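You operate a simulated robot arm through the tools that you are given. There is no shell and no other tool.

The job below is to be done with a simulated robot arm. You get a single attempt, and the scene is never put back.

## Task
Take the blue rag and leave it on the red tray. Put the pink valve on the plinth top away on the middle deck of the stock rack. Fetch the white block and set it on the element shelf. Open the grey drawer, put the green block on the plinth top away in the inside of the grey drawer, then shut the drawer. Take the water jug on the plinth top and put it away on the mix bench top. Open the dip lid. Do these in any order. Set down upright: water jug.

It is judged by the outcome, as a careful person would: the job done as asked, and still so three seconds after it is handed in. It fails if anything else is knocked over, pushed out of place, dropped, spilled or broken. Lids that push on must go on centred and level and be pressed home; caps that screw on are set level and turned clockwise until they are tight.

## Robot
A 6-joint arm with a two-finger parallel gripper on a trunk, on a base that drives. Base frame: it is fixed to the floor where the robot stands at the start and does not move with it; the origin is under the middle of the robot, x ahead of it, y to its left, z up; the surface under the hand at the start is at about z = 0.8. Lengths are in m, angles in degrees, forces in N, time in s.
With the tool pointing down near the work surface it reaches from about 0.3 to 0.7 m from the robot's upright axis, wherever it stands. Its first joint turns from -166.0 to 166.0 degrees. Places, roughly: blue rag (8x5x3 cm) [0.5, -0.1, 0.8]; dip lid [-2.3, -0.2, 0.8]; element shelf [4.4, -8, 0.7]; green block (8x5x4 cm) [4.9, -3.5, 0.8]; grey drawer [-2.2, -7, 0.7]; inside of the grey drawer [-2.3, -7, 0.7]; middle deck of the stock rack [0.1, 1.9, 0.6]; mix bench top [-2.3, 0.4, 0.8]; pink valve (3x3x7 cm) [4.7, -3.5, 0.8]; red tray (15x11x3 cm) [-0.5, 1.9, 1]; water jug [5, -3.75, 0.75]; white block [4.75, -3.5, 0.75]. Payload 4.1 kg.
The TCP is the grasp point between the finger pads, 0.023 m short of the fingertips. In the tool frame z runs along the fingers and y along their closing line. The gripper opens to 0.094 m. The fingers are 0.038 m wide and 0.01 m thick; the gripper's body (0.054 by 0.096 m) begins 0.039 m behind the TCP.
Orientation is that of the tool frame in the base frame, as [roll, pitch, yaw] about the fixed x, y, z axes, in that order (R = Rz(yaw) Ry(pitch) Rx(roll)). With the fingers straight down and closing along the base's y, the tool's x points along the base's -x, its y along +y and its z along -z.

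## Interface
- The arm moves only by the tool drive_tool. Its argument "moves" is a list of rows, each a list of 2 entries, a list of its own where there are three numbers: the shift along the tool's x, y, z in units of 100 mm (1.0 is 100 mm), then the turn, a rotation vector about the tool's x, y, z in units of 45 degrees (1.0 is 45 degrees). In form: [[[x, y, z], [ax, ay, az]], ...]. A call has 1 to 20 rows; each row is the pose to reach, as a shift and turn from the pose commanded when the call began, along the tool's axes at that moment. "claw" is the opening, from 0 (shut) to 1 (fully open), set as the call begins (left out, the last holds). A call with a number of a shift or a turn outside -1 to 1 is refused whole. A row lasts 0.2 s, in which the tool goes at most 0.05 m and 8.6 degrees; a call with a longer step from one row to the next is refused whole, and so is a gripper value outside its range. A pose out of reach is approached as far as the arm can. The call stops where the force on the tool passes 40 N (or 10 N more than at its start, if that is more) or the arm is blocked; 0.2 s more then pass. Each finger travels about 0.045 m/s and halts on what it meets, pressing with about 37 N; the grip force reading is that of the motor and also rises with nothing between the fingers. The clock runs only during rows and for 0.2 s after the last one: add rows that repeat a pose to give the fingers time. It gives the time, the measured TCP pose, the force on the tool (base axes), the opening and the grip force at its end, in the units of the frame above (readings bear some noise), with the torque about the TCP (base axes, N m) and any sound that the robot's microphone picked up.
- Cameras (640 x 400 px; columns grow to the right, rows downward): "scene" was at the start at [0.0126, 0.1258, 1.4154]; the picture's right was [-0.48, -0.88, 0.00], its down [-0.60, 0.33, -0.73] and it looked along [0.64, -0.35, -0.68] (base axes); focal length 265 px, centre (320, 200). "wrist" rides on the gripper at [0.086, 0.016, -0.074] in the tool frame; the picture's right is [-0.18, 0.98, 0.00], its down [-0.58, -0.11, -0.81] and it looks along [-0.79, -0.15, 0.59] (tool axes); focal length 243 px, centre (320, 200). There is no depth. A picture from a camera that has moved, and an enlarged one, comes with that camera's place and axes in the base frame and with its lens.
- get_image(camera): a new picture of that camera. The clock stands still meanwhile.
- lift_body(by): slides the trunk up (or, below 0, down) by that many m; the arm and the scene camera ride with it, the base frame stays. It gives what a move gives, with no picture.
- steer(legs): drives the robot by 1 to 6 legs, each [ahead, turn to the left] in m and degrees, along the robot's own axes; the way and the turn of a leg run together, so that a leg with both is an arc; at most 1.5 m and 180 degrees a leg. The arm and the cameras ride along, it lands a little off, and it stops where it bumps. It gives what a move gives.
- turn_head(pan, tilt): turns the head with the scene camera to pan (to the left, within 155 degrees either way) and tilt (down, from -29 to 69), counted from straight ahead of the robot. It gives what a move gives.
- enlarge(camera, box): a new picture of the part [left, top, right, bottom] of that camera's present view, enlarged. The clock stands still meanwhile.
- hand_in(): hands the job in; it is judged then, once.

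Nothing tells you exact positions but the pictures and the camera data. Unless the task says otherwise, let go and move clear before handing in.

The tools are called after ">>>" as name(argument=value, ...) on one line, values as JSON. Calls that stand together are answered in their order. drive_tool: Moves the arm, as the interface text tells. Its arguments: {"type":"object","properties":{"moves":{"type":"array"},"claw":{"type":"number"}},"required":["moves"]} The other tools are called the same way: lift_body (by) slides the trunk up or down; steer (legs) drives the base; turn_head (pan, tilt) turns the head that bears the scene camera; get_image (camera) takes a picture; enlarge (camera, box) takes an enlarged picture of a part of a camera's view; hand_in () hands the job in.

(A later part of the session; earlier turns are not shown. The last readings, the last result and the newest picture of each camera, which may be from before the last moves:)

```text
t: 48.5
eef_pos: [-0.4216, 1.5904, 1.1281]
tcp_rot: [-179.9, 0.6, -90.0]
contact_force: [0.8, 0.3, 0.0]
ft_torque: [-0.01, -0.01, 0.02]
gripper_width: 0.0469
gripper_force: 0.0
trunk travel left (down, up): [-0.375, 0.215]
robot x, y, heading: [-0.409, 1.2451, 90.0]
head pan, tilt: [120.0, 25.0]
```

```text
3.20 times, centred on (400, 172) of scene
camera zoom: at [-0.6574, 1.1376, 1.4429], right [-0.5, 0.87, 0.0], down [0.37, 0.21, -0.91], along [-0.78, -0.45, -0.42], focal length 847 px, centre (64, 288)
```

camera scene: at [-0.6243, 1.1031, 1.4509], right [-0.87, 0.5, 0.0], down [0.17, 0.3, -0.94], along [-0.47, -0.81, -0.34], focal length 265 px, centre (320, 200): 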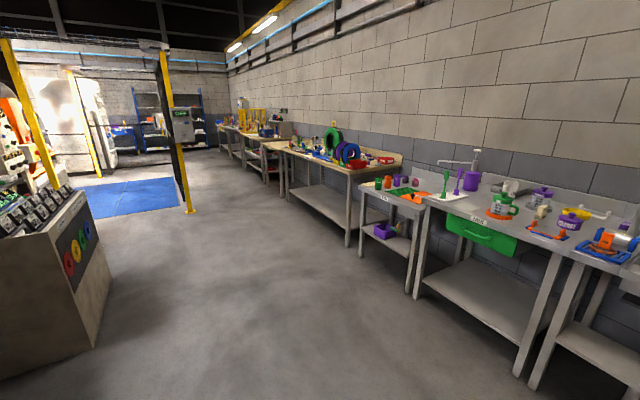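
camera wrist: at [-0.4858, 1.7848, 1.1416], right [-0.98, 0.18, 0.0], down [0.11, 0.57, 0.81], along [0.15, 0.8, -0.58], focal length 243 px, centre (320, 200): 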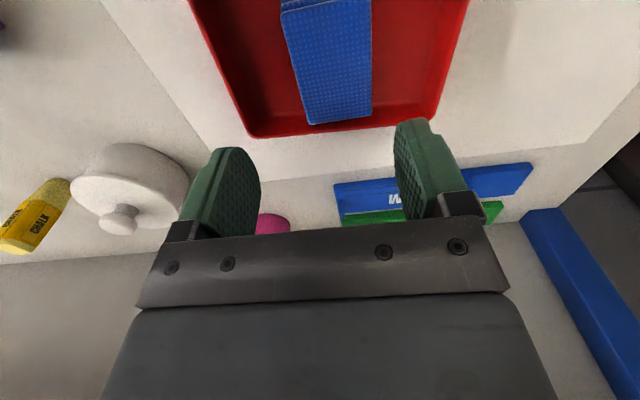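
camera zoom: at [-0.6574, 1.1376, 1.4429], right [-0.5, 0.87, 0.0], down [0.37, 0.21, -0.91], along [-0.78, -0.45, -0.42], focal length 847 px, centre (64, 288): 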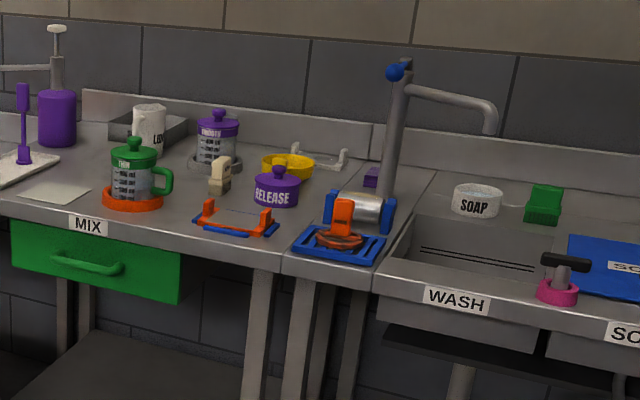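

The dip lid is the orange plate with the black knob on the DIP bench, around [-2.1, -0.12]. I'll drive in front of it, facing the bench.

>>> steer(legs=[[-0.3, 0], [0, 136]])

>>> steer(legs=[[1.35, 0], [0, -46]])

>>> turn_head(pan=15, tilt=35)

>>> get_image(camera="scene")

```text
t: 56.2
eef_pos: [-0.64, 0.6853, 1.1277]
tcp_rot: [-179.9, 0.5, 46.8]
contact_force: [-1.1, 0.4, -0.3]
ft_torque: [0.05, 0.01, 0.02]
gripper_width: 0.0467
gripper_force: 0.1
trunk travel left (down, up): [-0.375, 0.215]
robot x, y, heading: [-0.4142, 0.9435, -133.2]
head pan, tilt: [120.0, 25.0]
```

```text
t: 65.0
eef_pos: [-1.6726, -0.0588, 1.1291]
tcp_rot: [-179.9, 0.6, 1.3]
contact_force: [0.1, 0.6, 0.3]
ft_torque: [-0.01, 0.0, -0.01]
gripper_width: 0.047
gripper_force: 0.0
trunk travel left (down, up): [-0.375, 0.215]
robot x, y, heading: [-1.3285, -0.0378, -178.7]
head pan, tilt: [120.0, 25.0]
```

```text
t: 66.8
eef_pos: [-1.672, -0.0587, 1.1289]
tcp_rot: [-179.9, 0.7, 1.3]
contact_force: [-0.7, 0.1, -0.6]
ft_torque: [0.04, 0.01, 0.0]
gripper_width: 0.0469
gripper_force: 0.0
trunk travel left (down, up): [-0.375, 0.215]
robot x, y, heading: [-1.3272, -0.0427, -178.7]
head pan, tilt: [15.0, 35.0]
```

```text
taken
camera scene: at [-1.3465, -0.2315, 1.4271], right [-0.28, 0.96, 0.0], down [0.55, 0.16, -0.82], along [-0.79, -0.23, -0.57], focal length 265 px, centre (320, 200)
```

scene: 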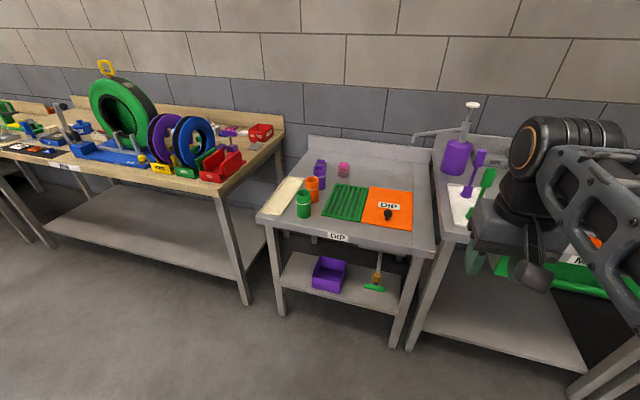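

>>> enlarge(camera="scene", box=[270, 140, 450, 252])

>>> enlarge(camera="scene", box=[340, 170, 430, 240])

```text
3.56 times, centred on (360, 196) of scene
camera zoom: at [-1.3465, -0.2315, 1.4271], right [-0.28, 0.96, 0.0], down [0.55, 0.16, -0.82], along [-0.79, -0.23, -0.57], focal length 941 px, centre (178, 214)
```

zoom: 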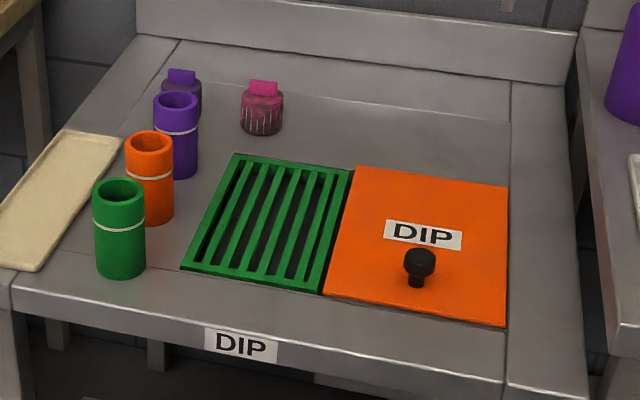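

```text
5.71 times, centred on (385, 205) of scene
camera zoom: at [-1.3465, -0.2315, 1.4271], right [-0.28, 0.96, 0.0], down [0.55, 0.16, -0.82], along [-0.79, -0.23, -0.57], focal length 1512 px, centre (-51, 171)
```

zoom: 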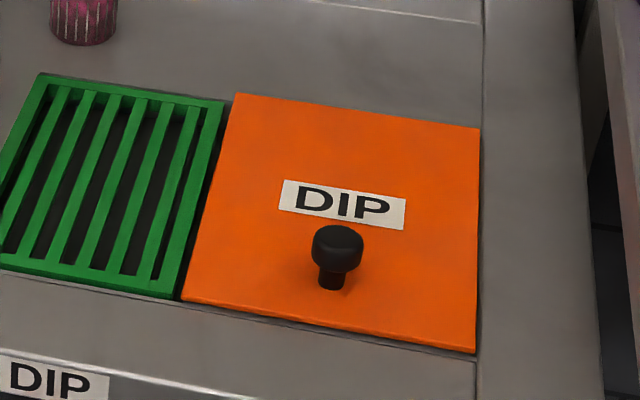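

The lid is about 27x19 cm, with its knob at about [-2.20, -0.205] near the front edge, so the hinge is probably at the back (x≈-2.42). I'll move closer and line up with it.

>>> steer(legs=[[0, 22], [0.36, 0], [0, -23.3]])

>>> turn_head(pan=0, tilt=50)

>>> get_image(camera="scene")

>>> get_image(camera="wrist")

```text
t: 71.5
eef_pos: [-2.0075, -0.1925, 1.1293]
tcp_rot: [-179.9, 0.6, -0.3]
contact_force: [0.0, 0.3, 0.4]
ft_torque: [-0.02, -0.01, -0.01]
gripper_width: 0.0469
gripper_force: 0.1
trunk travel left (down, up): [-0.375, 0.215]
robot x, y, heading: [-1.6625, -0.1882, 179.8]
head pan, tilt: [15.0, 35.0]
```

```text
t: 72.3
eef_pos: [-2.0074, -0.1932, 1.1289]
tcp_rot: [-180.0, 0.6, -0.3]
contact_force: [0.2, 0.4, 0.6]
ft_torque: [0.0, 0.01, -0.01]
gripper_width: 0.0471
gripper_force: 0.0
trunk travel left (down, up): [-0.375, 0.215]
robot x, y, heading: [-1.6597, -0.1842, 179.6]
head pan, tilt: [0.0, 50.0]
```

```text
taken
camera scene: at [-1.6792, -0.3525, 1.4054], right [0.0, 1.0, 0.0], down [0.77, 0.0, -0.64], along [-0.64, 0.0, -0.77], focal length 265 px, centre (320, 200)
```

scene: 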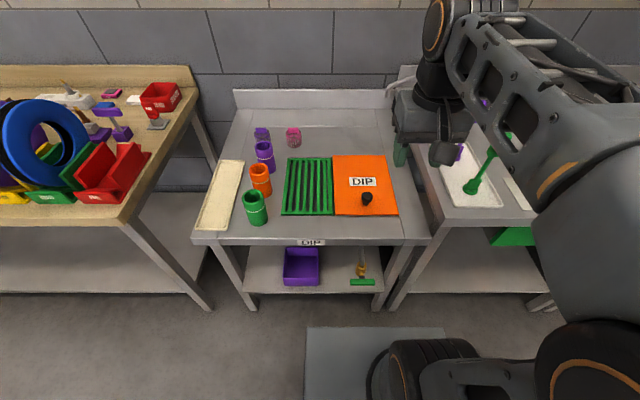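

```text
taken
camera wrist: at [-1.9197, -0.2091, 1.2009], right [-0.19, -0.98, 0.0], down [-0.57, 0.11, 0.81], along [-0.8, 0.15, -0.58], focal length 243 px, centre (320, 200)
```

wrist: 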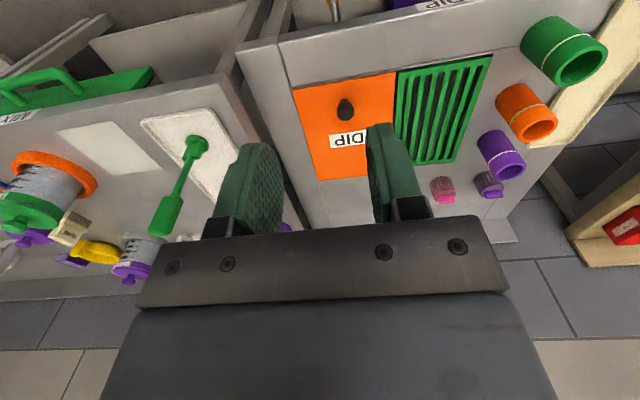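

>>> enlarge(camera="wrist", box=[270, 50, 510, 200])

>>> enlarge(camera="scene", box=[310, 140, 420, 230])

```text
2.67 times, centred on (390, 125) of wrist
camera zoom: at [-1.9197, -0.2091, 1.2009], right [-0.19, -0.98, 0.0], down [-0.57, 0.11, 0.81], along [-0.8, 0.15, -0.58], focal length 647 px, centre (133, 400)
```

zoom: 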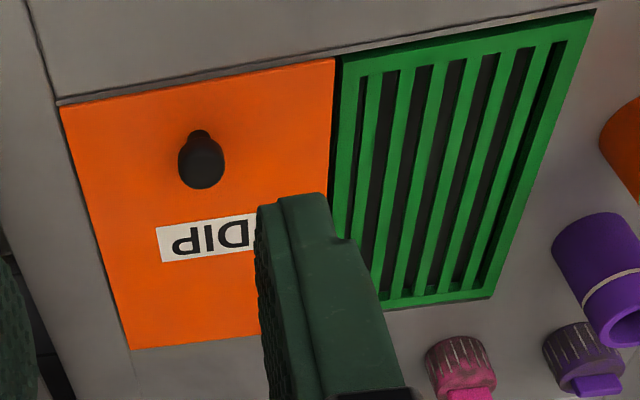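

```text
4.44 times, centred on (365, 185) of scene
camera zoom: at [-1.6792, -0.3525, 1.4054], right [0.0, 1.0, 0.0], down [0.77, 0.0, -0.64], along [-0.64, 0.0, -0.77], focal length 1176 px, centre (120, 267)
```

zoom: 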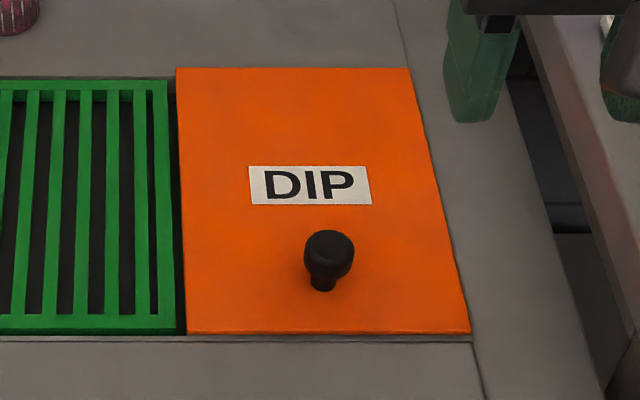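

The front edge has a groove and the back edge is flush, so I take it as hinged at the back. I'll move 6 cm closer for reach, then bring the open gripper above the knob.

>>> steer(legs=[[0.06, 0]])

>>> drive_tool(moves=[[[-0.3, 0.0, 0.3], [0, 0, 0]], [[-0.6, 0.0, 0.6], [0, 0, 0]], [[-0.9, 0.0, 0.9], [0, 0, 0]]], claw=0.7)

>>> get_image(camera="wrist")

>>> get_image(camera="scene")

```text
t: 73.3
eef_pos: [-2.0685, -0.1927, 1.1281]
tcp_rot: [-179.9, 0.5, -0.4]
contact_force: [-0.5, -0.7, 0.0]
ft_torque: [-0.03, 0.02, 0.02]
gripper_width: 0.0472
gripper_force: 0.0
trunk travel left (down, up): [-0.375, 0.215]
robot x, y, heading: [-1.7217, -0.1864, 179.7]
head pan, tilt: [0.0, 50.0]
```

```text
t: 74.1
eef_pos: [-2.1575, -0.1919, 1.0388]
tcp_rot: [-179.9, 0.7, -0.4]
contact_force: [0.4, 0.4, -0.6]
ft_torque: [0.01, 0.02, 0.01]
gripper_width: 0.066
gripper_force: 0.1
trunk travel left (down, up): [-0.375, 0.215]
robot x, y, heading: [-1.7207, -0.1849, 179.5]
head pan, tilt: [0.0, 50.0]
```

```text
taken
camera wrist: at [-2.0702, -0.2077, 1.1108], right [-0.19, -0.98, 0.0], down [-0.57, 0.11, 0.81], along [-0.8, 0.15, -0.58], focal length 243 px, centre (320, 200)
```

wrist: 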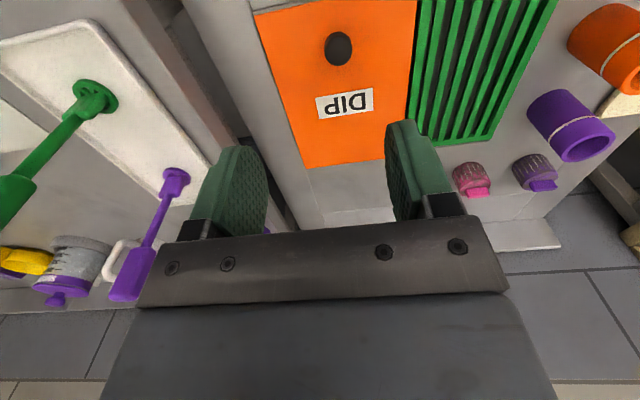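

```text
taken
camera scene: at [-1.7395, -0.3521, 1.4054], right [0.01, 1.0, 0.0], down [0.77, 0.0, -0.64], along [-0.64, 0.0, -0.77], focal length 265 px, centre (320, 200)
```

scene: 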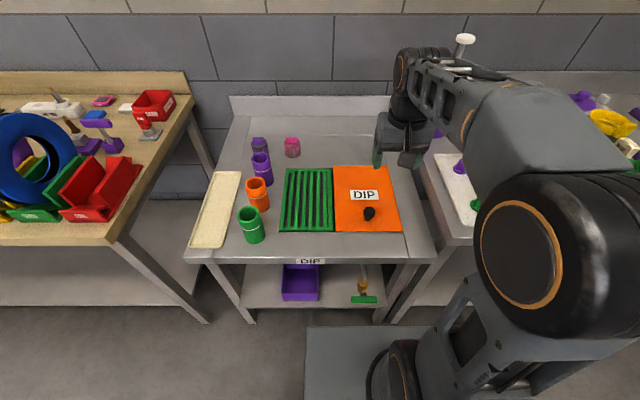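

>>> drive_tool(moves=[[[-0.2, 0.08, 0.3], [0, 0, 0]], [[-0.4, 0.16, 0.6], [0, 0, 0]], [[-0.4, 0.16, 1.0], [0, 0, 0]], [[-0.4, 0.16, 1.0], [0, 0, 0]]], claw=0.7)

>>> drive_tool(moves=[[[0, 0, 0.3], [0, 0, 0]], [[0, 0, 0.6], [0, 0, 0]], [[0, 0, 0.9], [0, 0, 0]]])

>>> get_image(camera="wrist")

>>> enlarge(camera="scene", box=[310, 130, 470, 250])

```text
t: 75.1
eef_pos: [-2.1997, -0.2072, 0.9385]
tcp_rot: [-180.0, 0.6, -0.4]
contact_force: [0.2, -0.9, -0.6]
ft_torque: [0.03, -0.01, 0.03]
gripper_width: 0.0657
gripper_force: 0.0
trunk travel left (down, up): [-0.375, 0.215]
robot x, y, heading: [-1.7207, -0.1831, 179.6]
head pan, tilt: [0.0, 50.0]
```

```text
t: 75.9
eef_pos: [-2.2009, -0.2076, 0.8496]
tcp_rot: [-180.0, 0.6, -0.4]
contact_force: [0.2, 0.5, 0.2]
ft_torque: [0.01, 0.02, -0.03]
gripper_width: 0.0659
gripper_force: 0.0
trunk travel left (down, up): [-0.375, 0.215]
robot x, y, heading: [-1.7248, -0.1828, 179.6]
head pan, tilt: [0.0, 50.0]
```

```text
taken
camera wrist: at [-2.1124, -0.224, 0.9215], right [-0.19, -0.98, 0.0], down [-0.57, 0.11, 0.81], along [-0.8, 0.15, -0.58], focal length 243 px, centre (320, 200)
```

wrist: 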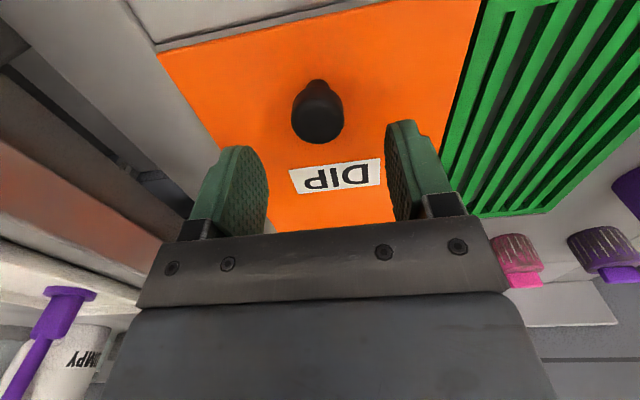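

```text
3.33 times, centred on (390, 190) of scene
camera zoom: at [-1.7395, -0.3521, 1.4054], right [0.01, 1.0, 0.0], down [0.77, 0.0, -0.64], along [-0.64, 0.0, -0.77], focal length 882 px, centre (87, 233)
```

zoom: 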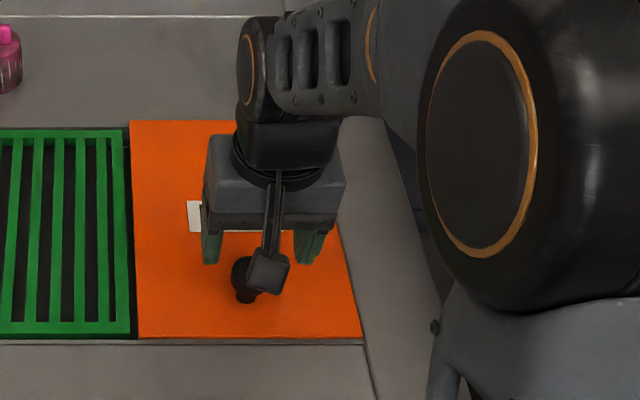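

Aligned with the knob. I'll descend around it.

>>> drive_tool(moves=[[[0, 0.02, 0.2], [0, 0, 0]], [[0, 0.02, 0.35], [0, 0, 0]], [[0, 0.02, 0.43], [0, 0, 0]]])

>>> get_image(camera="wrist")

```text
t: 76.7
eef_pos: [-2.2015, -0.2098, 0.8068]
tcp_rot: [-179.8, 0.6, -0.4]
contact_force: [-0.4, 0.3, -0.6]
ft_torque: [0.01, 0.03, 0.02]
gripper_width: 0.0657
gripper_force: 0.0
trunk travel left (down, up): [-0.375, 0.215]
robot x, y, heading: [-1.7231, -0.184, 179.7]
head pan, tilt: [0.0, 50.0]
```

```text
taken
camera wrist: at [-2.113, -0.2255, 0.8787], right [-0.19, -0.98, 0.0], down [-0.57, 0.11, 0.81], along [-0.8, 0.15, -0.58], focal length 243 px, centre (320, 200)
```

wrist: 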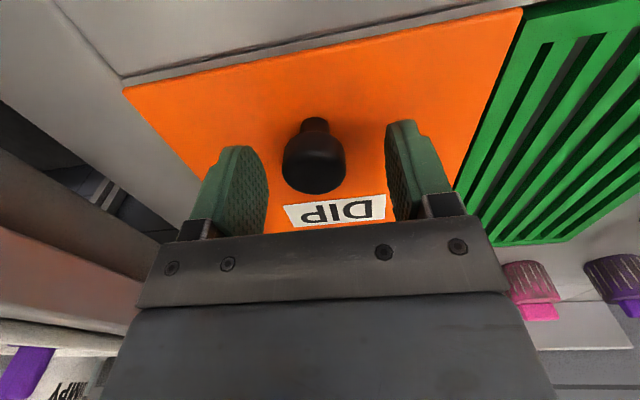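

>>> drive_tool(moves=[[[0, 0, 0.0], [0, 0, 0]], [[0, 0, 0], [0, 0, 0]], [[0, 0, 0], [0, 0, 0]], [[0, 0, 0], [0, 0, 0]], [[0, 0, 0], [0, 0, 0]], [[0, 0, 0], [0, 0, 0]]], claw=0.1)

>>> get_image(camera="wrist")

```text
t: 77.8
eef_pos: [-2.2008, -0.2053, 0.8069]
tcp_rot: [-179.8, 0.5, -0.5]
contact_force: [0.1, 15.2, 1.3]
ft_torque: [0.49, 0.0, 0.02]
gripper_width: 0.0336
gripper_force: 45.2
trunk travel left (down, up): [-0.375, 0.215]
robot x, y, heading: [-1.7208, -0.1839, 179.0]
head pan, tilt: [0.0, 50.0]
stopped in row 5: the force on the tool passed its limit at 41 N (the readings are from after the stop); the commanded pose is now the measured one
```

```text
taken
camera wrist: at [-2.1131, -0.2217, 0.8787], right [-0.19, -0.98, 0.0], down [-0.57, 0.11, 0.81], along [-0.8, 0.16, -0.58], focal length 243 px, centre (320, 200)
```

wrist: 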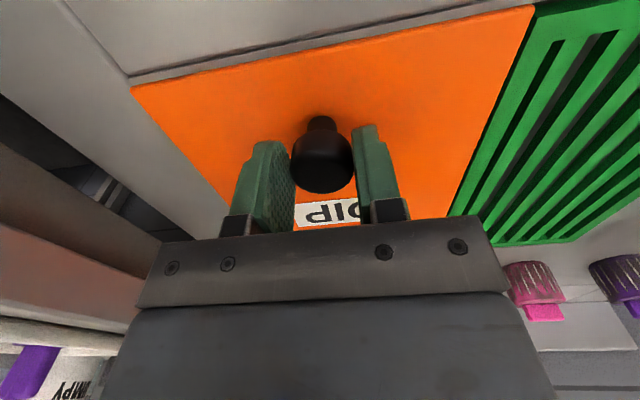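

The knob is gripped with a small side load. I'll relieve it and lift along the expected hinge arc by about 10° as a test.

>>> drive_tool(moves=[[[0, -0.03, 0], [0, 0, 0]], [[-0.036, -0.03, -0.18], [0, 0, 0]], [[-0.087, -0.03, -0.36], [0, 0, 0]], [[-0.087, -0.03, -0.36], [0, 0, 0]]])

>>> get_image(camera="wrist")

>>> enlarge(camera="scene", box=[310, 130, 470, 250])

```text
t: 78.3
eef_pos: [-2.2005, -0.2049, 0.809]
tcp_rot: [-179.8, -0.4, -0.4]
contact_force: [-11.9, 1.0, -23.0]
ft_torque: [-0.28, 1.13, 0.02]
gripper_width: 0.0338
gripper_force: 44.9
trunk travel left (down, up): [-0.375, 0.215]
robot x, y, heading: [-1.7245, -0.1833, 179.6]
head pan, tilt: [0.0, 50.0]
stopped in row 2: the force on the tool passed its limit at 60 N (the readings are from after the stop); the commanded pose is now the measured one
```

```text
taken
camera wrist: at [-2.114, -0.2214, 0.8818], right [-0.19, -0.98, 0.0], down [-0.58, 0.11, 0.8], along [-0.79, 0.16, -0.59], focal length 243 px, centre (320, 200)
```

wrist: 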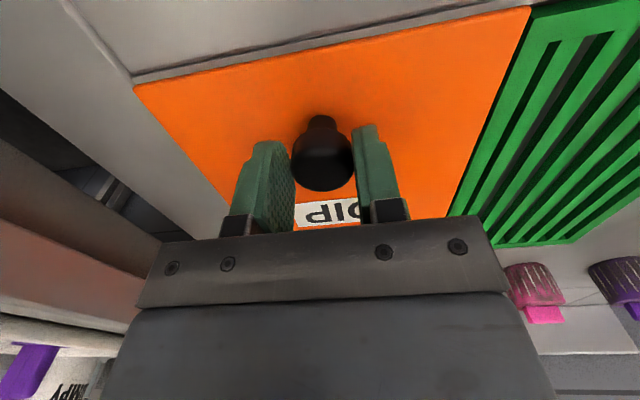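

```text
3.33 times, centred on (390, 190) of scene
camera zoom: at [-1.7431, -0.3518, 1.405], right [0.01, 1.0, 0.0], down [0.77, -0.01, -0.64], along [-0.64, 0.01, -0.77], focal length 882 px, centre (87, 233)
```

zoom: 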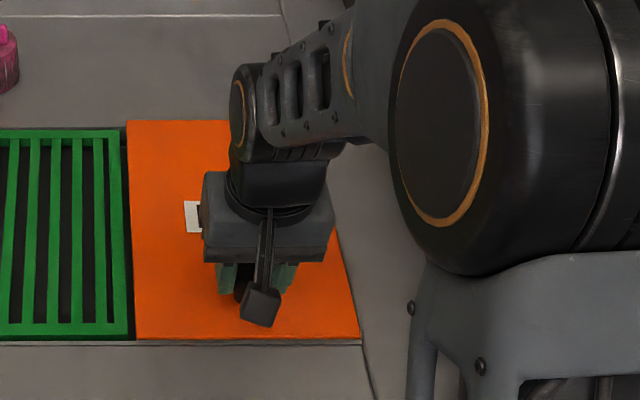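

Lifting met over 40 N without visible lid motion. Before pulling harder, I'll test whether the lid slides, with small gentle motions toward the wall.

>>> drive_tool(moves=[[[0, 0, 0.02], [0, 0, 0]], [[-0.03, 0, 0.02], [0, 0, 0]], [[-0.06, 0, 0.02], [0, 0, 0]]])

>>> drive_tool(moves=[[[-0.04, 0, 0], [0, 0, 0]], [[-0.08, 0, 0], [0, 0, 0]]])

>>> enlarge(camera="scene", box=[310, 130, 470, 250])

```text
t: 79.1
eef_pos: [-2.204, -0.2054, 0.8081]
tcp_rot: [-179.8, -0.6, -0.5]
contact_force: [2.6, 1.3, -6.0]
ft_torque: [-0.34, -0.69, -0.09]
gripper_width: 0.0337
gripper_force: 45.2
trunk travel left (down, up): [-0.375, 0.215]
robot x, y, heading: [-1.7209, -0.1802, 179.3]
head pan, tilt: [0.0, 50.0]
```

```text
t: 79.7
eef_pos: [-2.2122, -0.206, 0.8083]
tcp_rot: [-179.8, -0.4, -0.2]
contact_force: [3.1, 0.2, -2.1]
ft_torque: [-0.32, -1.3, 0.06]
gripper_width: 0.0335
gripper_force: 45.1
trunk travel left (down, up): [-0.375, 0.215]
robot x, y, heading: [-1.7173, -0.1829, 179.6]
head pan, tilt: [0.0, 50.0]
```

```text
3.33 times, centred on (390, 190) of scene
camera zoom: at [-1.7403, -0.3518, 1.4054], right [0.01, 1.0, 0.0], down [0.77, -0.01, -0.64], along [-0.64, 0.01, -0.77], focal length 882 px, centre (87, 233)
```

zoom: 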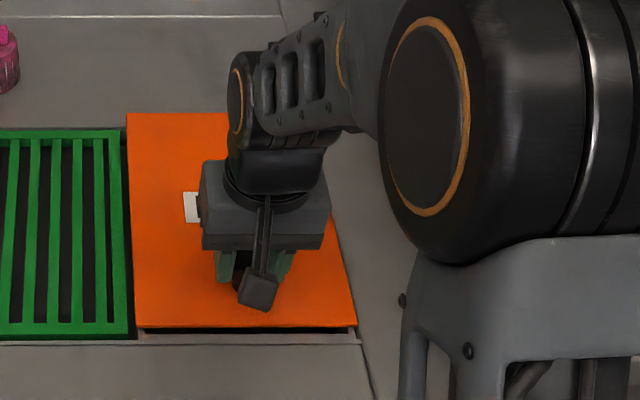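

The lid slides: it moved toward the wall and opened a gap at the front. I'll keep sliding it back gently.

>>> drive_tool(moves=[[[-0.1, 0, 0], [0, 0, 0]], [[-0.2, 0, 0], [0, 0, 0]], [[-0.3, 0, 0], [0, 0, 0]], [[-0.4, 0, 0], [0, 0, 0]], [[-0.5, 0, 0], [0, 0, 0]], [[-0.6, 0, 0], [0, 0, 0]], [[-0.7, 0, 0], [0, 0, 0]], [[-0.8, 0, 0], [0, 0, 0]]])

>>> get_image(camera="scene")

```text
t: 81.5
eef_pos: [-2.2926, -0.2041, 0.8091]
tcp_rot: [-179.8, -0.3, -0.4]
contact_force: [1.4, 2.0, -1.1]
ft_torque: [-0.24, -0.11, -0.06]
gripper_width: 0.0332
gripper_force: 45.2
trunk travel left (down, up): [-0.375, 0.215]
robot x, y, heading: [-1.7233, -0.186, 179.3]
head pan, tilt: [0.0, 50.0]
```

```text
taken
camera scene: at [-1.7403, -0.3516, 1.4054], right [0.01, 1.0, 0.0], down [0.77, -0.01, -0.64], along [-0.64, 0.01, -0.77], focal length 265 px, centre (320, 200)
```

scene: 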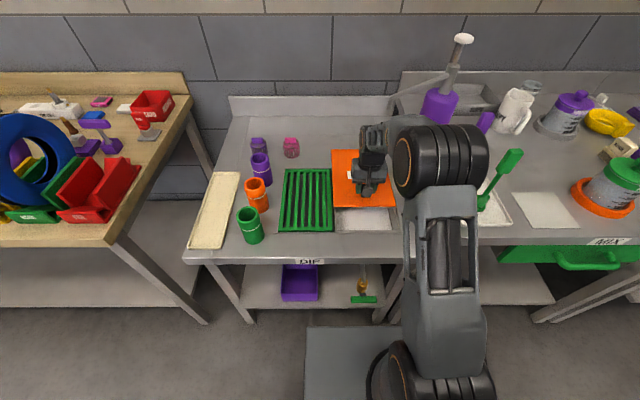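

The lid slides freely and has moved about 9 cm so far. I'll continue sliding it back.

>>> drive_tool(moves=[[[-0.1, 0, 0], [0, 0, 0]], [[-0.2, 0, 0], [0, 0, 0]], [[-0.3, 0, 0], [0, 0, 0]], [[-0.4, 0, 0], [0, 0, 0]], [[-0.5, 0, 0], [0, 0, 0]], [[-0.6, 0, 0], [0, 0, 0]], [[-0.7, 0, 0], [0, 0, 0]], [[-0.8, 0, 0], [0, 0, 0]]])

>>> get_image(camera="scene")

```text
t: 83.3
eef_pos: [-2.373, -0.2046, 0.8082]
tcp_rot: [-179.8, -0.2, -0.5]
contact_force: [0.9, 2.7, 6.5]
ft_torque: [-0.25, -0.89, -0.02]
gripper_width: 0.0335
gripper_force: 45.3
trunk travel left (down, up): [-0.375, 0.215]
robot x, y, heading: [-1.7185, -0.1823, 179.4]
head pan, tilt: [0.0, 50.0]
```

```text
taken
camera scene: at [-1.7396, -0.3515, 1.4055], right [0.01, 1.0, 0.0], down [0.77, -0.01, -0.64], along [-0.64, 0.01, -0.77], focal length 265 px, centre (320, 200)
```

scene: 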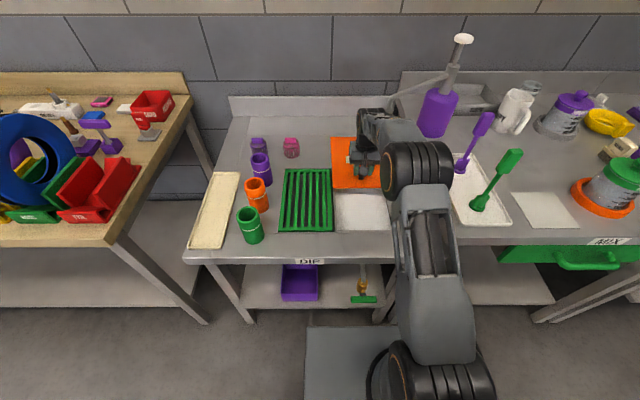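

>>> drive_tool(moves=[[[-0.1, 0, 0], [0, 0, 0]], [[-0.2, 0, 0], [0, 0, 0]], [[-0.3, 0, 0], [0, 0, 0]], [[-0.4, 0, 0], [0, 0, 0]], [[-0.5, 0, 0], [0, 0, 0]], [[-0.6, 0, 0], [0, 0, 0]], [[-0.7, 0, 0], [0, 0, 0]], [[-0.8, 0, 0], [0, 0, 0]]])

>>> get_image(camera="scene")

```text
t: 85.1
eef_pos: [-2.4328, -0.204, 0.8079]
tcp_rot: [-179.8, 0.0, -0.3]
contact_force: [-2.0, 2.0, 14.7]
ft_torque: [-0.25, -0.41, -0.02]
gripper_width: 0.0335
gripper_force: 45.0
out of reach, approached as far as the arm can: row 7, 8
trunk travel left (down, up): [-0.375, 0.215]
robot x, y, heading: [-1.7233, -0.1878, 179.8]
head pan, tilt: [0.0, 50.0]
```

```text
taken
camera scene: at [-1.739, -0.3515, 1.4055], right [0.01, 1.0, 0.0], down [0.77, -0.01, -0.64], along [-0.64, 0.01, -0.77], focal length 265 px, centre (320, 200)
```

scene: 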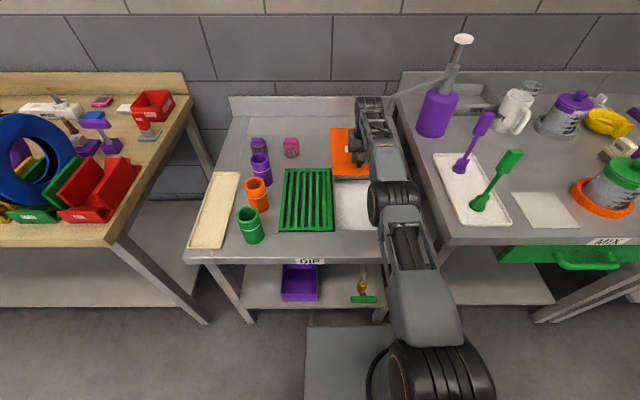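

The arm is at its reach limit with the lid about 23 cm back. I'll tilt the tool forward about 20° around the knob to gain reach and push on until it stops.

>>> drive_tool(moves=[[[0, 0, 0], [0, -0.15, 0]], [[0, 0, 0], [0, -0.3, 0]], [[0, 0, 0], [0, -0.45, 0]], [[-0.1, 0, 0], [0, -0.45, 0]], [[-0.2, 0, 0], [0, -0.45, 0]], [[-0.3, 0, 0], [0, -0.45, 0]]])

>>> get_image(camera="scene")

>>> get_image(camera="wrist")

```text
t: 86.5
eef_pos: [-2.4633, -0.2032, 0.8047]
tcp_rot: [-179.8, 19.9, -0.2]
contact_force: [1.1, 0.0, -12.0]
ft_torque: [-0.26, 0.03, 0.13]
gripper_width: 0.0335
gripper_force: 45.5
trunk travel left (down, up): [-0.375, 0.215]
robot x, y, heading: [-1.7247, -0.1871, 179.5]
head pan, tilt: [0.0, 50.0]
```

```text
taken
camera scene: at [-1.7415, -0.3518, 1.4052], right [0.01, 1.0, 0.0], down [0.77, -0.01, -0.64], along [-0.64, 0.01, -0.77], focal length 265 px, centre (320, 200)
```

scene: 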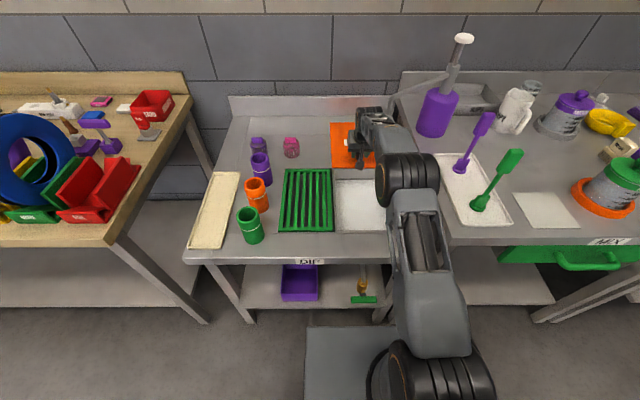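

```text
taken
camera wrist: at [-2.3557, -0.2199, 0.8439], right [-0.18, -0.98, 0.06], down [-0.27, 0.11, 0.96], along [-0.95, 0.16, -0.29], focal length 243 px, centre (320, 200)
```

wrist: 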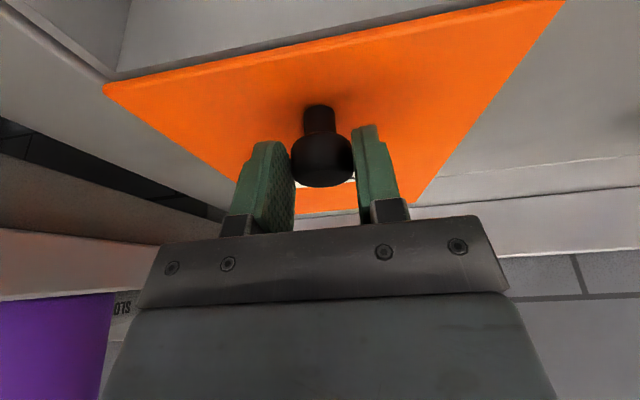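

>>> drive_tool(moves=[[[-0.094, 0, 0.034], [0, 0, 0]], [[-0.188, 0, 0.068], [0, 0, 0]], [[-0.282, 0, 0.103], [0, 0, 0]], [[-0.376, 0, 0.137], [0, 0, 0]]])

>>> get_image(camera="scene")

```text
t: 86.9
eef_pos: [-2.4658, -0.2037, 0.8046]
tcp_rot: [-179.9, 19.0, -0.3]
contact_force: [15.3, 1.6, 9.8]
ft_torque: [-0.3, -0.58, -0.03]
gripper_width: 0.0335
gripper_force: 45.3
trunk travel left (down, up): [-0.375, 0.215]
robot x, y, heading: [-1.7183, -0.185, 179.4]
head pan, tilt: [0.0, 50.0]
stopped in row 2: the force on the tool passed its limit at 42 N (the readings are from after the stop); the commanded pose is now the measured one
```

```text
taken
camera scene: at [-1.7371, -0.3516, 1.4059], right [0.01, 1.0, 0.0], down [0.76, -0.01, -0.64], along [-0.64, 0.01, -0.76], focal length 265 px, centre (320, 200)
```

scene: 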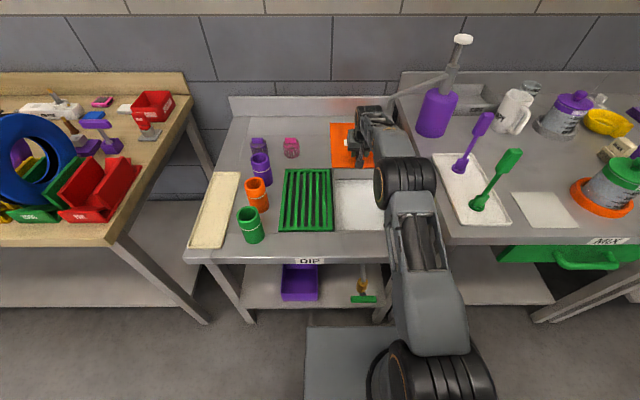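

The lid hit its end stop, fully open (~26.5 cm travel). I'll release the knob and withdraw.

>>> drive_tool(moves=[[[0, 0, 0], [0, 0, 0]], [[0, 0, 0], [0, 0, 0]], [[0, 0, 0], [0, 0, 0]], [[0, 0, 0], [0, 0, 0]]], claw=0.75)

>>> drive_tool(moves=[[[0, 0, -0.15], [0, 0, 0]], [[0, 0, -0.4], [0, 0, 0]], [[0, 0, -0.7], [0, 0, 0]], [[0, 0, -1.0], [0, 0, 0]]])

>>> get_image(camera="scene")

```text
t: 87.9
eef_pos: [-2.4676, -0.2041, 0.8021]
tcp_rot: [-179.8, 19.0, -0.3]
contact_force: [-0.4, -0.4, -0.4]
ft_torque: [0.02, 0.03, 0.01]
gripper_width: 0.0705
gripper_force: 0.0
trunk travel left (down, up): [-0.375, 0.215]
robot x, y, heading: [-1.7184, -0.1858, 179.5]
head pan, tilt: [0.0, 50.0]
```

```text
t: 88.9
eef_pos: [-2.4345, -0.2043, 0.8971]
tcp_rot: [-179.7, 19.1, -0.3]
contact_force: [-0.2, -0.4, 0.4]
ft_torque: [0.01, 0.03, -0.05]
gripper_width: 0.0705
gripper_force: 0.1
trunk travel left (down, up): [-0.375, 0.215]
robot x, y, heading: [-1.7228, -0.1862, 179.5]
head pan, tilt: [0.0, 50.0]
```

```text
taken
camera scene: at [-1.7398, -0.3518, 1.4053], right [0.01, 1.0, 0.0], down [0.77, -0.01, -0.64], along [-0.64, 0.01, -0.77], focal length 265 px, centre (320, 200)
```

scene: 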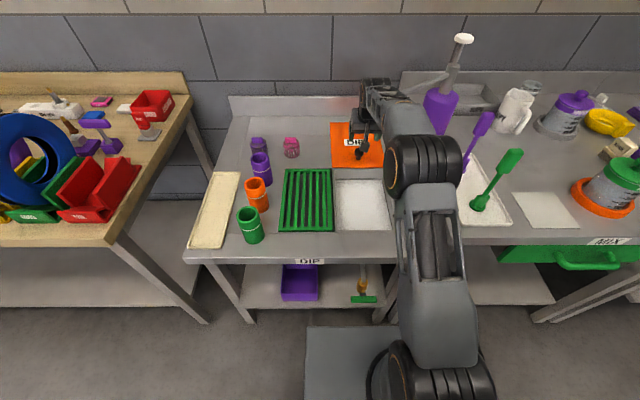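

The lid is open and holding. I'll level and retract the arm, then look at the mix bench while I'm here.

>>> drive_tool(moves=[[[0.1, 0, -0.3], [0, 0.1, 0]], [[0.3, 0, -0.6], [0, 0.25, 0]], [[0.6, 0, -0.9], [0, 0.42, 0]]], claw=0.7)

>>> drive_tool(moves=[[[0.4, 0, -0.2], [0, 0, 0]], [[0.7, 0, -0.4], [0, 0, 0]], [[1.0, 0, -0.7], [0, 0, 0]]])

>>> drive_tool(moves=[[[0.4, 0, 0], [0, 0, 0]], [[0.8, 0, 0], [0, 0, 0]], [[1.0, 0, 0], [0, 0, 0]]])

>>> turn_head(pan=-40, tilt=35)

>>> get_image(camera="scene")

```text
t: 89.5
eef_pos: [-2.4005, -0.205, 0.9157]
tcp_rot: [-179.9, 9.6, -0.2]
contact_force: [-2.0, 0.5, -25.6]
ft_torque: [-1.31, 0.16, 0.15]
gripper_width: 0.0658
gripper_force: 0.1
trunk travel left (down, up): [-0.375, 0.215]
robot x, y, heading: [-1.7218, -0.1842, 179.3]
head pan, tilt: [0.0, 50.0]
stopped in row 2: the force on the tool passed its limit at 61 N (the readings are from after the stop); the commanded pose is now the measured one
```

```text
t: 89.9
eef_pos: [-2.3636, -0.2066, 0.9261]
tcp_rot: [-179.9, 9.5, 0.0]
contact_force: [1.2, -1.5, 1.1]
ft_torque: [-0.01, 0.06, 0.0]
gripper_width: 0.0658
gripper_force: 0.1
trunk travel left (down, up): [-0.375, 0.215]
robot x, y, heading: [-1.7225, -0.1817, 179.3]
head pan, tilt: [0.0, 50.0]
stopped in row 2: the force on the tool passed its limit at 139 N (the readings are from after the stop); the commanded pose is now the measured one
```

```text
t: 90.7
eef_pos: [-2.2672, -0.205, 0.9055]
tcp_rot: [-179.9, 9.0, 0.0]
contact_force: [0.6, -0.1, -0.1]
ft_torque: [-0.02, 0.0, 0.0]
gripper_width: 0.0657
gripper_force: 0.2
trunk travel left (down, up): [-0.375, 0.215]
robot x, y, heading: [-1.7182, -0.1855, 179.3]
head pan, tilt: [0.0, 50.0]
```

```text
t: 91.8
eef_pos: [-2.2682, -0.2053, 0.9045]
tcp_rot: [-179.9, 9.0, 0.0]
contact_force: [1.3, 0.8, -0.3]
ft_torque: [-0.03, 0.0, 0.01]
gripper_width: 0.0654
gripper_force: 0.0
trunk travel left (down, up): [-0.375, 0.215]
robot x, y, heading: [-1.7268, -0.1866, 179.4]
head pan, tilt: [-40.0, 35.0]
```

```text
taken
camera scene: at [-1.7305, -0.2953, 1.4271], right [0.65, 0.76, 0.0], down [0.44, -0.37, -0.82], along [-0.62, 0.53, -0.57], focal length 265 px, centre (320, 200)
```

scene: 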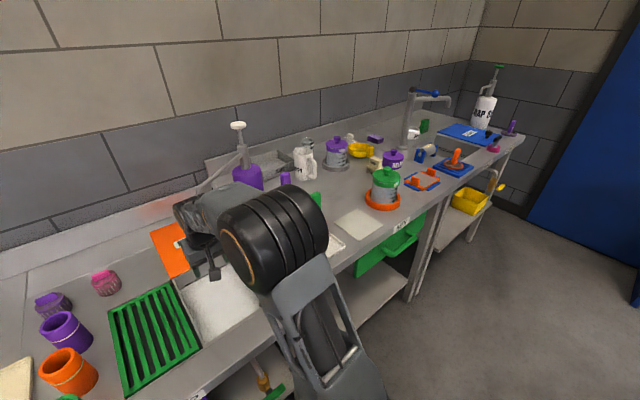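

The tool bumped something above it while rising, most likely the spout reaching over this bench. I'll stop and check that nothing was displaced.

>>> enlarge(camera="scene", box=[140, 100, 340, 260])

>>> get_image(camera="wrist")

>>> turn_head(pan=0, tilt=40)

>>> get_image(camera="scene")

```text
2.50 times, centred on (240, 180) of scene
camera zoom: at [-1.7305, -0.2953, 1.4271], right [0.65, 0.76, 0.0], down [0.44, -0.37, -0.82], along [-0.62, 0.53, -0.57], focal length 662 px, centre (520, 250)
```

zoom: 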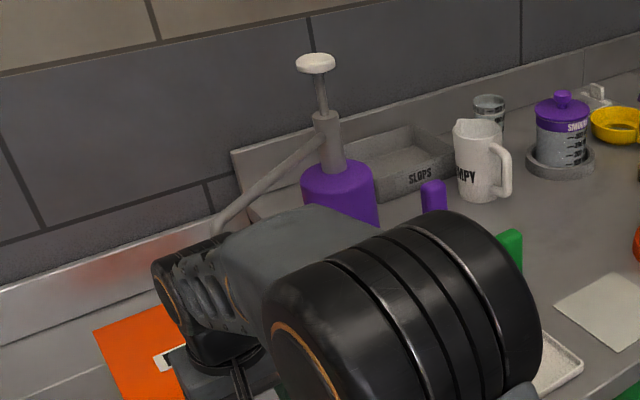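

```text
taken
camera wrist: at [-2.1698, -0.2208, 0.9637], right [-0.18, -0.98, 0.03], down [-0.45, 0.11, 0.89], along [-0.88, 0.15, -0.46], focal length 243 px, centre (320, 200)
```

wrist: 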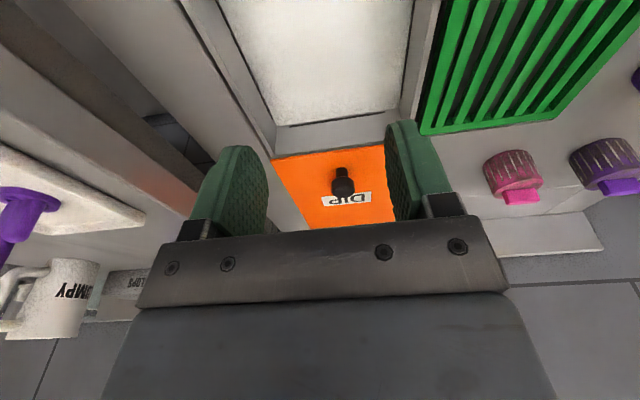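

```text
t: 92.8
eef_pos: [-2.268, -0.2045, 0.9046]
tcp_rot: [-179.8, 9.1, 0.0]
contact_force: [0.2, 0.0, 0.0]
ft_torque: [0.02, 0.02, -0.01]
gripper_width: 0.0657
gripper_force: 0.0
trunk travel left (down, up): [-0.375, 0.215]
robot x, y, heading: [-1.7235, -0.1832, 179.4]
head pan, tilt: [0.0, 40.0]
```

```text
taken
camera scene: at [-1.7486, -0.3516, 1.4195], right [0.01, 1.0, 0.0], down [0.64, -0.01, -0.77], along [-0.77, 0.01, -0.64], focal length 265 px, centre (320, 200)
```

scene: 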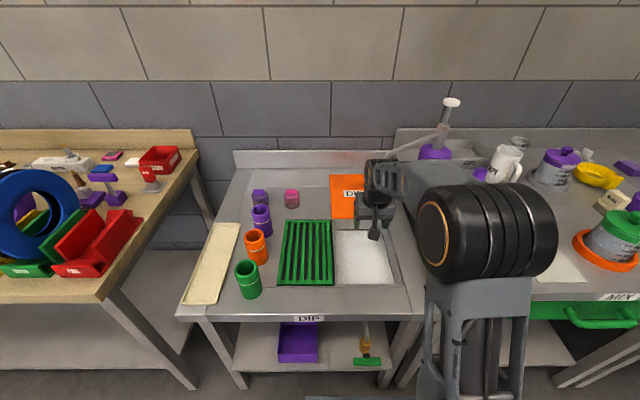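

The spout of the purple dispenser overhangs this spot. I'll retreat level toward the robot first, then compare the dispenser with its earlier picture.

>>> drive_tool(moves=[[[0.4, 0, -0.06], [0, 0.07, 0]], [[0.7, 0, -0.11], [0, 0.14, 0]], [[0.98, 0, -0.15], [0, 0.2, 0]]])

>>> turn_head(pan=0, tilt=50)

>>> get_image(camera="scene")

```text
t: 93.6
eef_pos: [-2.1676, -0.2054, 0.9043]
tcp_rot: [-179.9, 0.0, -0.1]
contact_force: [-0.2, -0.6, 0.4]
ft_torque: [-0.03, 0.02, -0.01]
gripper_width: 0.0656
gripper_force: 0.0
trunk travel left (down, up): [-0.375, 0.215]
robot x, y, heading: [-1.7203, -0.1849, 179.2]
head pan, tilt: [0.0, 40.0]
```

```text
t: 94.4
eef_pos: [-2.1677, -0.2049, 0.9039]
tcp_rot: [-180.0, 0.0, 0.0]
contact_force: [0.6, 0.9, -0.3]
ft_torque: [-0.01, 0.04, -0.02]
gripper_width: 0.0657
gripper_force: 0.1
trunk travel left (down, up): [-0.375, 0.215]
robot x, y, heading: [-1.7217, -0.1808, 179.3]
head pan, tilt: [0.0, 50.0]
```

```text
taken
camera scene: at [-1.7406, -0.3518, 1.4054], right [0.01, 1.0, 0.0], down [0.77, -0.01, -0.64], along [-0.64, 0.01, -0.77], focal length 265 px, centre (320, 200)
```

scene: 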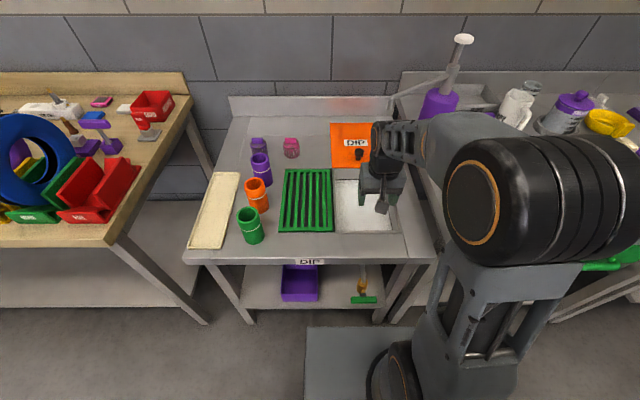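

The dispenser is where it was, with its top still at pixel (463,40), so nothing moved. I'll continue retracting upward and back.

>>> drive_tool(moves=[[[0.3, 0, -0.3], [0, 0, 0]], [[0.6, 0, -0.6], [0, 0, 0]], [[0.9, 0, -0.9], [0, 0, 0]]])

>>> drive_tool(moves=[[[0, 0, -0.3], [0, 0, 0]], [[0, 0, -0.6], [0, 0, 0]], [[0, 0, -0.9], [0, 0, 0]], [[0, 0, -0.9], [0, 0, 0]]], claw=0.5)

>>> turn_head(pan=-45, tilt=40)

>>> get_image(camera="scene")

```text
t: 95.2
eef_pos: [-2.0783, -0.2046, 0.9953]
tcp_rot: [-179.9, 0.1, -0.1]
contact_force: [-0.2, 0.9, -1.0]
ft_torque: [-0.01, 0.01, -0.01]
gripper_width: 0.0658
gripper_force: 0.2
trunk travel left (down, up): [-0.375, 0.215]
robot x, y, heading: [-1.7239, -0.1829, 179.3]
head pan, tilt: [0.0, 50.0]
```

```text
t: 96.2
eef_pos: [-2.0778, -0.2056, 1.0842]
tcp_rot: [-179.9, 0.0, 0.0]
contact_force: [-1.1, 0.9, 0.8]
ft_torque: [-0.01, 0.0, -0.02]
gripper_width: 0.0469
gripper_force: 0.0
trunk travel left (down, up): [-0.375, 0.215]
robot x, y, heading: [-1.7228, -0.1843, 179.5]
head pan, tilt: [0.0, 50.0]
```

```text
t: 97.3
eef_pos: [-2.0773, -0.2065, 1.0843]
tcp_rot: [-179.9, -0.1, 0.0]
contact_force: [0.3, 1.5, 0.0]
ft_torque: [0.02, -0.02, 0.02]
gripper_width: 0.0469
gripper_force: 0.0
trunk travel left (down, up): [-0.375, 0.215]
robot x, y, heading: [-1.7198, -0.1837, 179.6]
head pan, tilt: [-45.0, 40.0]
```

```text
taken
camera scene: at [-1.7231, -0.2919, 1.4195], right [0.71, 0.7, 0.0], down [0.45, -0.46, -0.77], along [-0.54, 0.55, -0.64], focal length 265 px, centre (320, 200)
```

scene: 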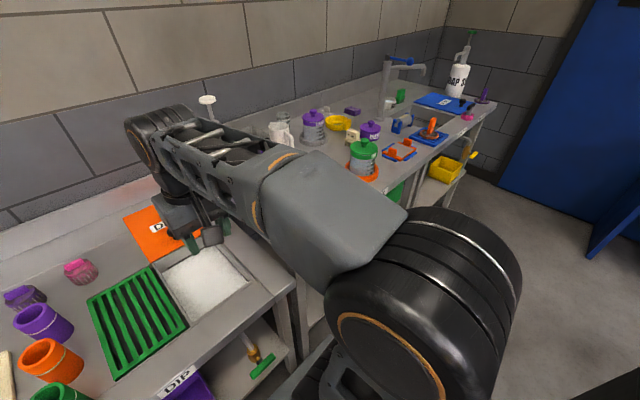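

The dip lid is done. Next I'll head south along the corridor to open the grey drawer near [-2.2, -7]. First I'll back away, turn and look along the corridor.

>>> steer(legs=[[-0.35, 0], [0, 90]])

>>> turn_head(pan=0, tilt=20)

>>> get_image(camera="scene")

```text
t: 103.3
eef_pos: [-1.3545, -0.5439, 1.084]
tcp_rot: [-179.9, 0.0, 89.3]
contact_force: [0.0, 0.3, 0.2]
ft_torque: [0.0, -0.05, -0.04]
gripper_width: 0.0472
gripper_force: 0.0
trunk travel left (down, up): [-0.375, 0.215]
robot x, y, heading: [-1.3742, -0.1892, -91.4]
head pan, tilt: [-45.0, 40.0]
```

```text
t: 104.5
eef_pos: [-1.3547, -0.5448, 1.084]
tcp_rot: [-179.9, 0.0, 89.4]
contact_force: [-0.4, 0.5, -0.4]
ft_torque: [-0.01, 0.02, -0.03]
gripper_width: 0.0474
gripper_force: 0.0
trunk travel left (down, up): [-0.375, 0.215]
robot x, y, heading: [-1.3715, -0.1849, -91.4]
head pan, tilt: [0.0, 20.0]
```

```text
taken
camera scene: at [-1.2062, -0.2257, 1.4509], right [-1.0, 0.02, 0.0], down [0.01, 0.34, -0.94], along [-0.02, -0.94, -0.34], focal length 265 px, centre (320, 200)
```

scene: 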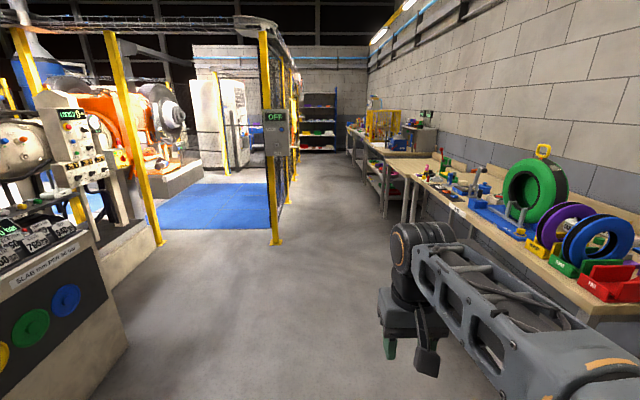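

The corridor is clear, with a post at about [-0.76, -2.84] and bench fronts near x≈-2.1. I'll drive down the middle.

>>> steer(legs=[[1.5, 1], [1.5, 0]])

>>> get_image(camera="scene")

```text
t: 118.9
eef_pos: [-1.3838, -3.5416, 1.0848]
tcp_rot: [-180.0, 0.0, 89.5]
contact_force: [0.2, -0.1, 0.3]
ft_torque: [0.05, 0.01, 0.0]
gripper_width: 0.047
gripper_force: 0.1
trunk travel left (down, up): [-0.375, 0.215]
robot x, y, heading: [-1.4034, -3.1867, -91.1]
head pan, tilt: [0.0, 20.0]
```

```text
taken
camera scene: at [-1.2354, -3.2224, 1.4509], right [-1.0, 0.02, 0.0], down [0.01, 0.34, -0.94], along [-0.02, -0.94, -0.34], focal length 265 px, centre (320, 200)
```

scene: 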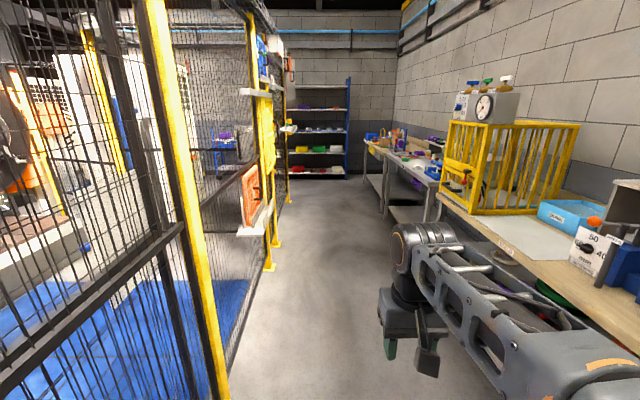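

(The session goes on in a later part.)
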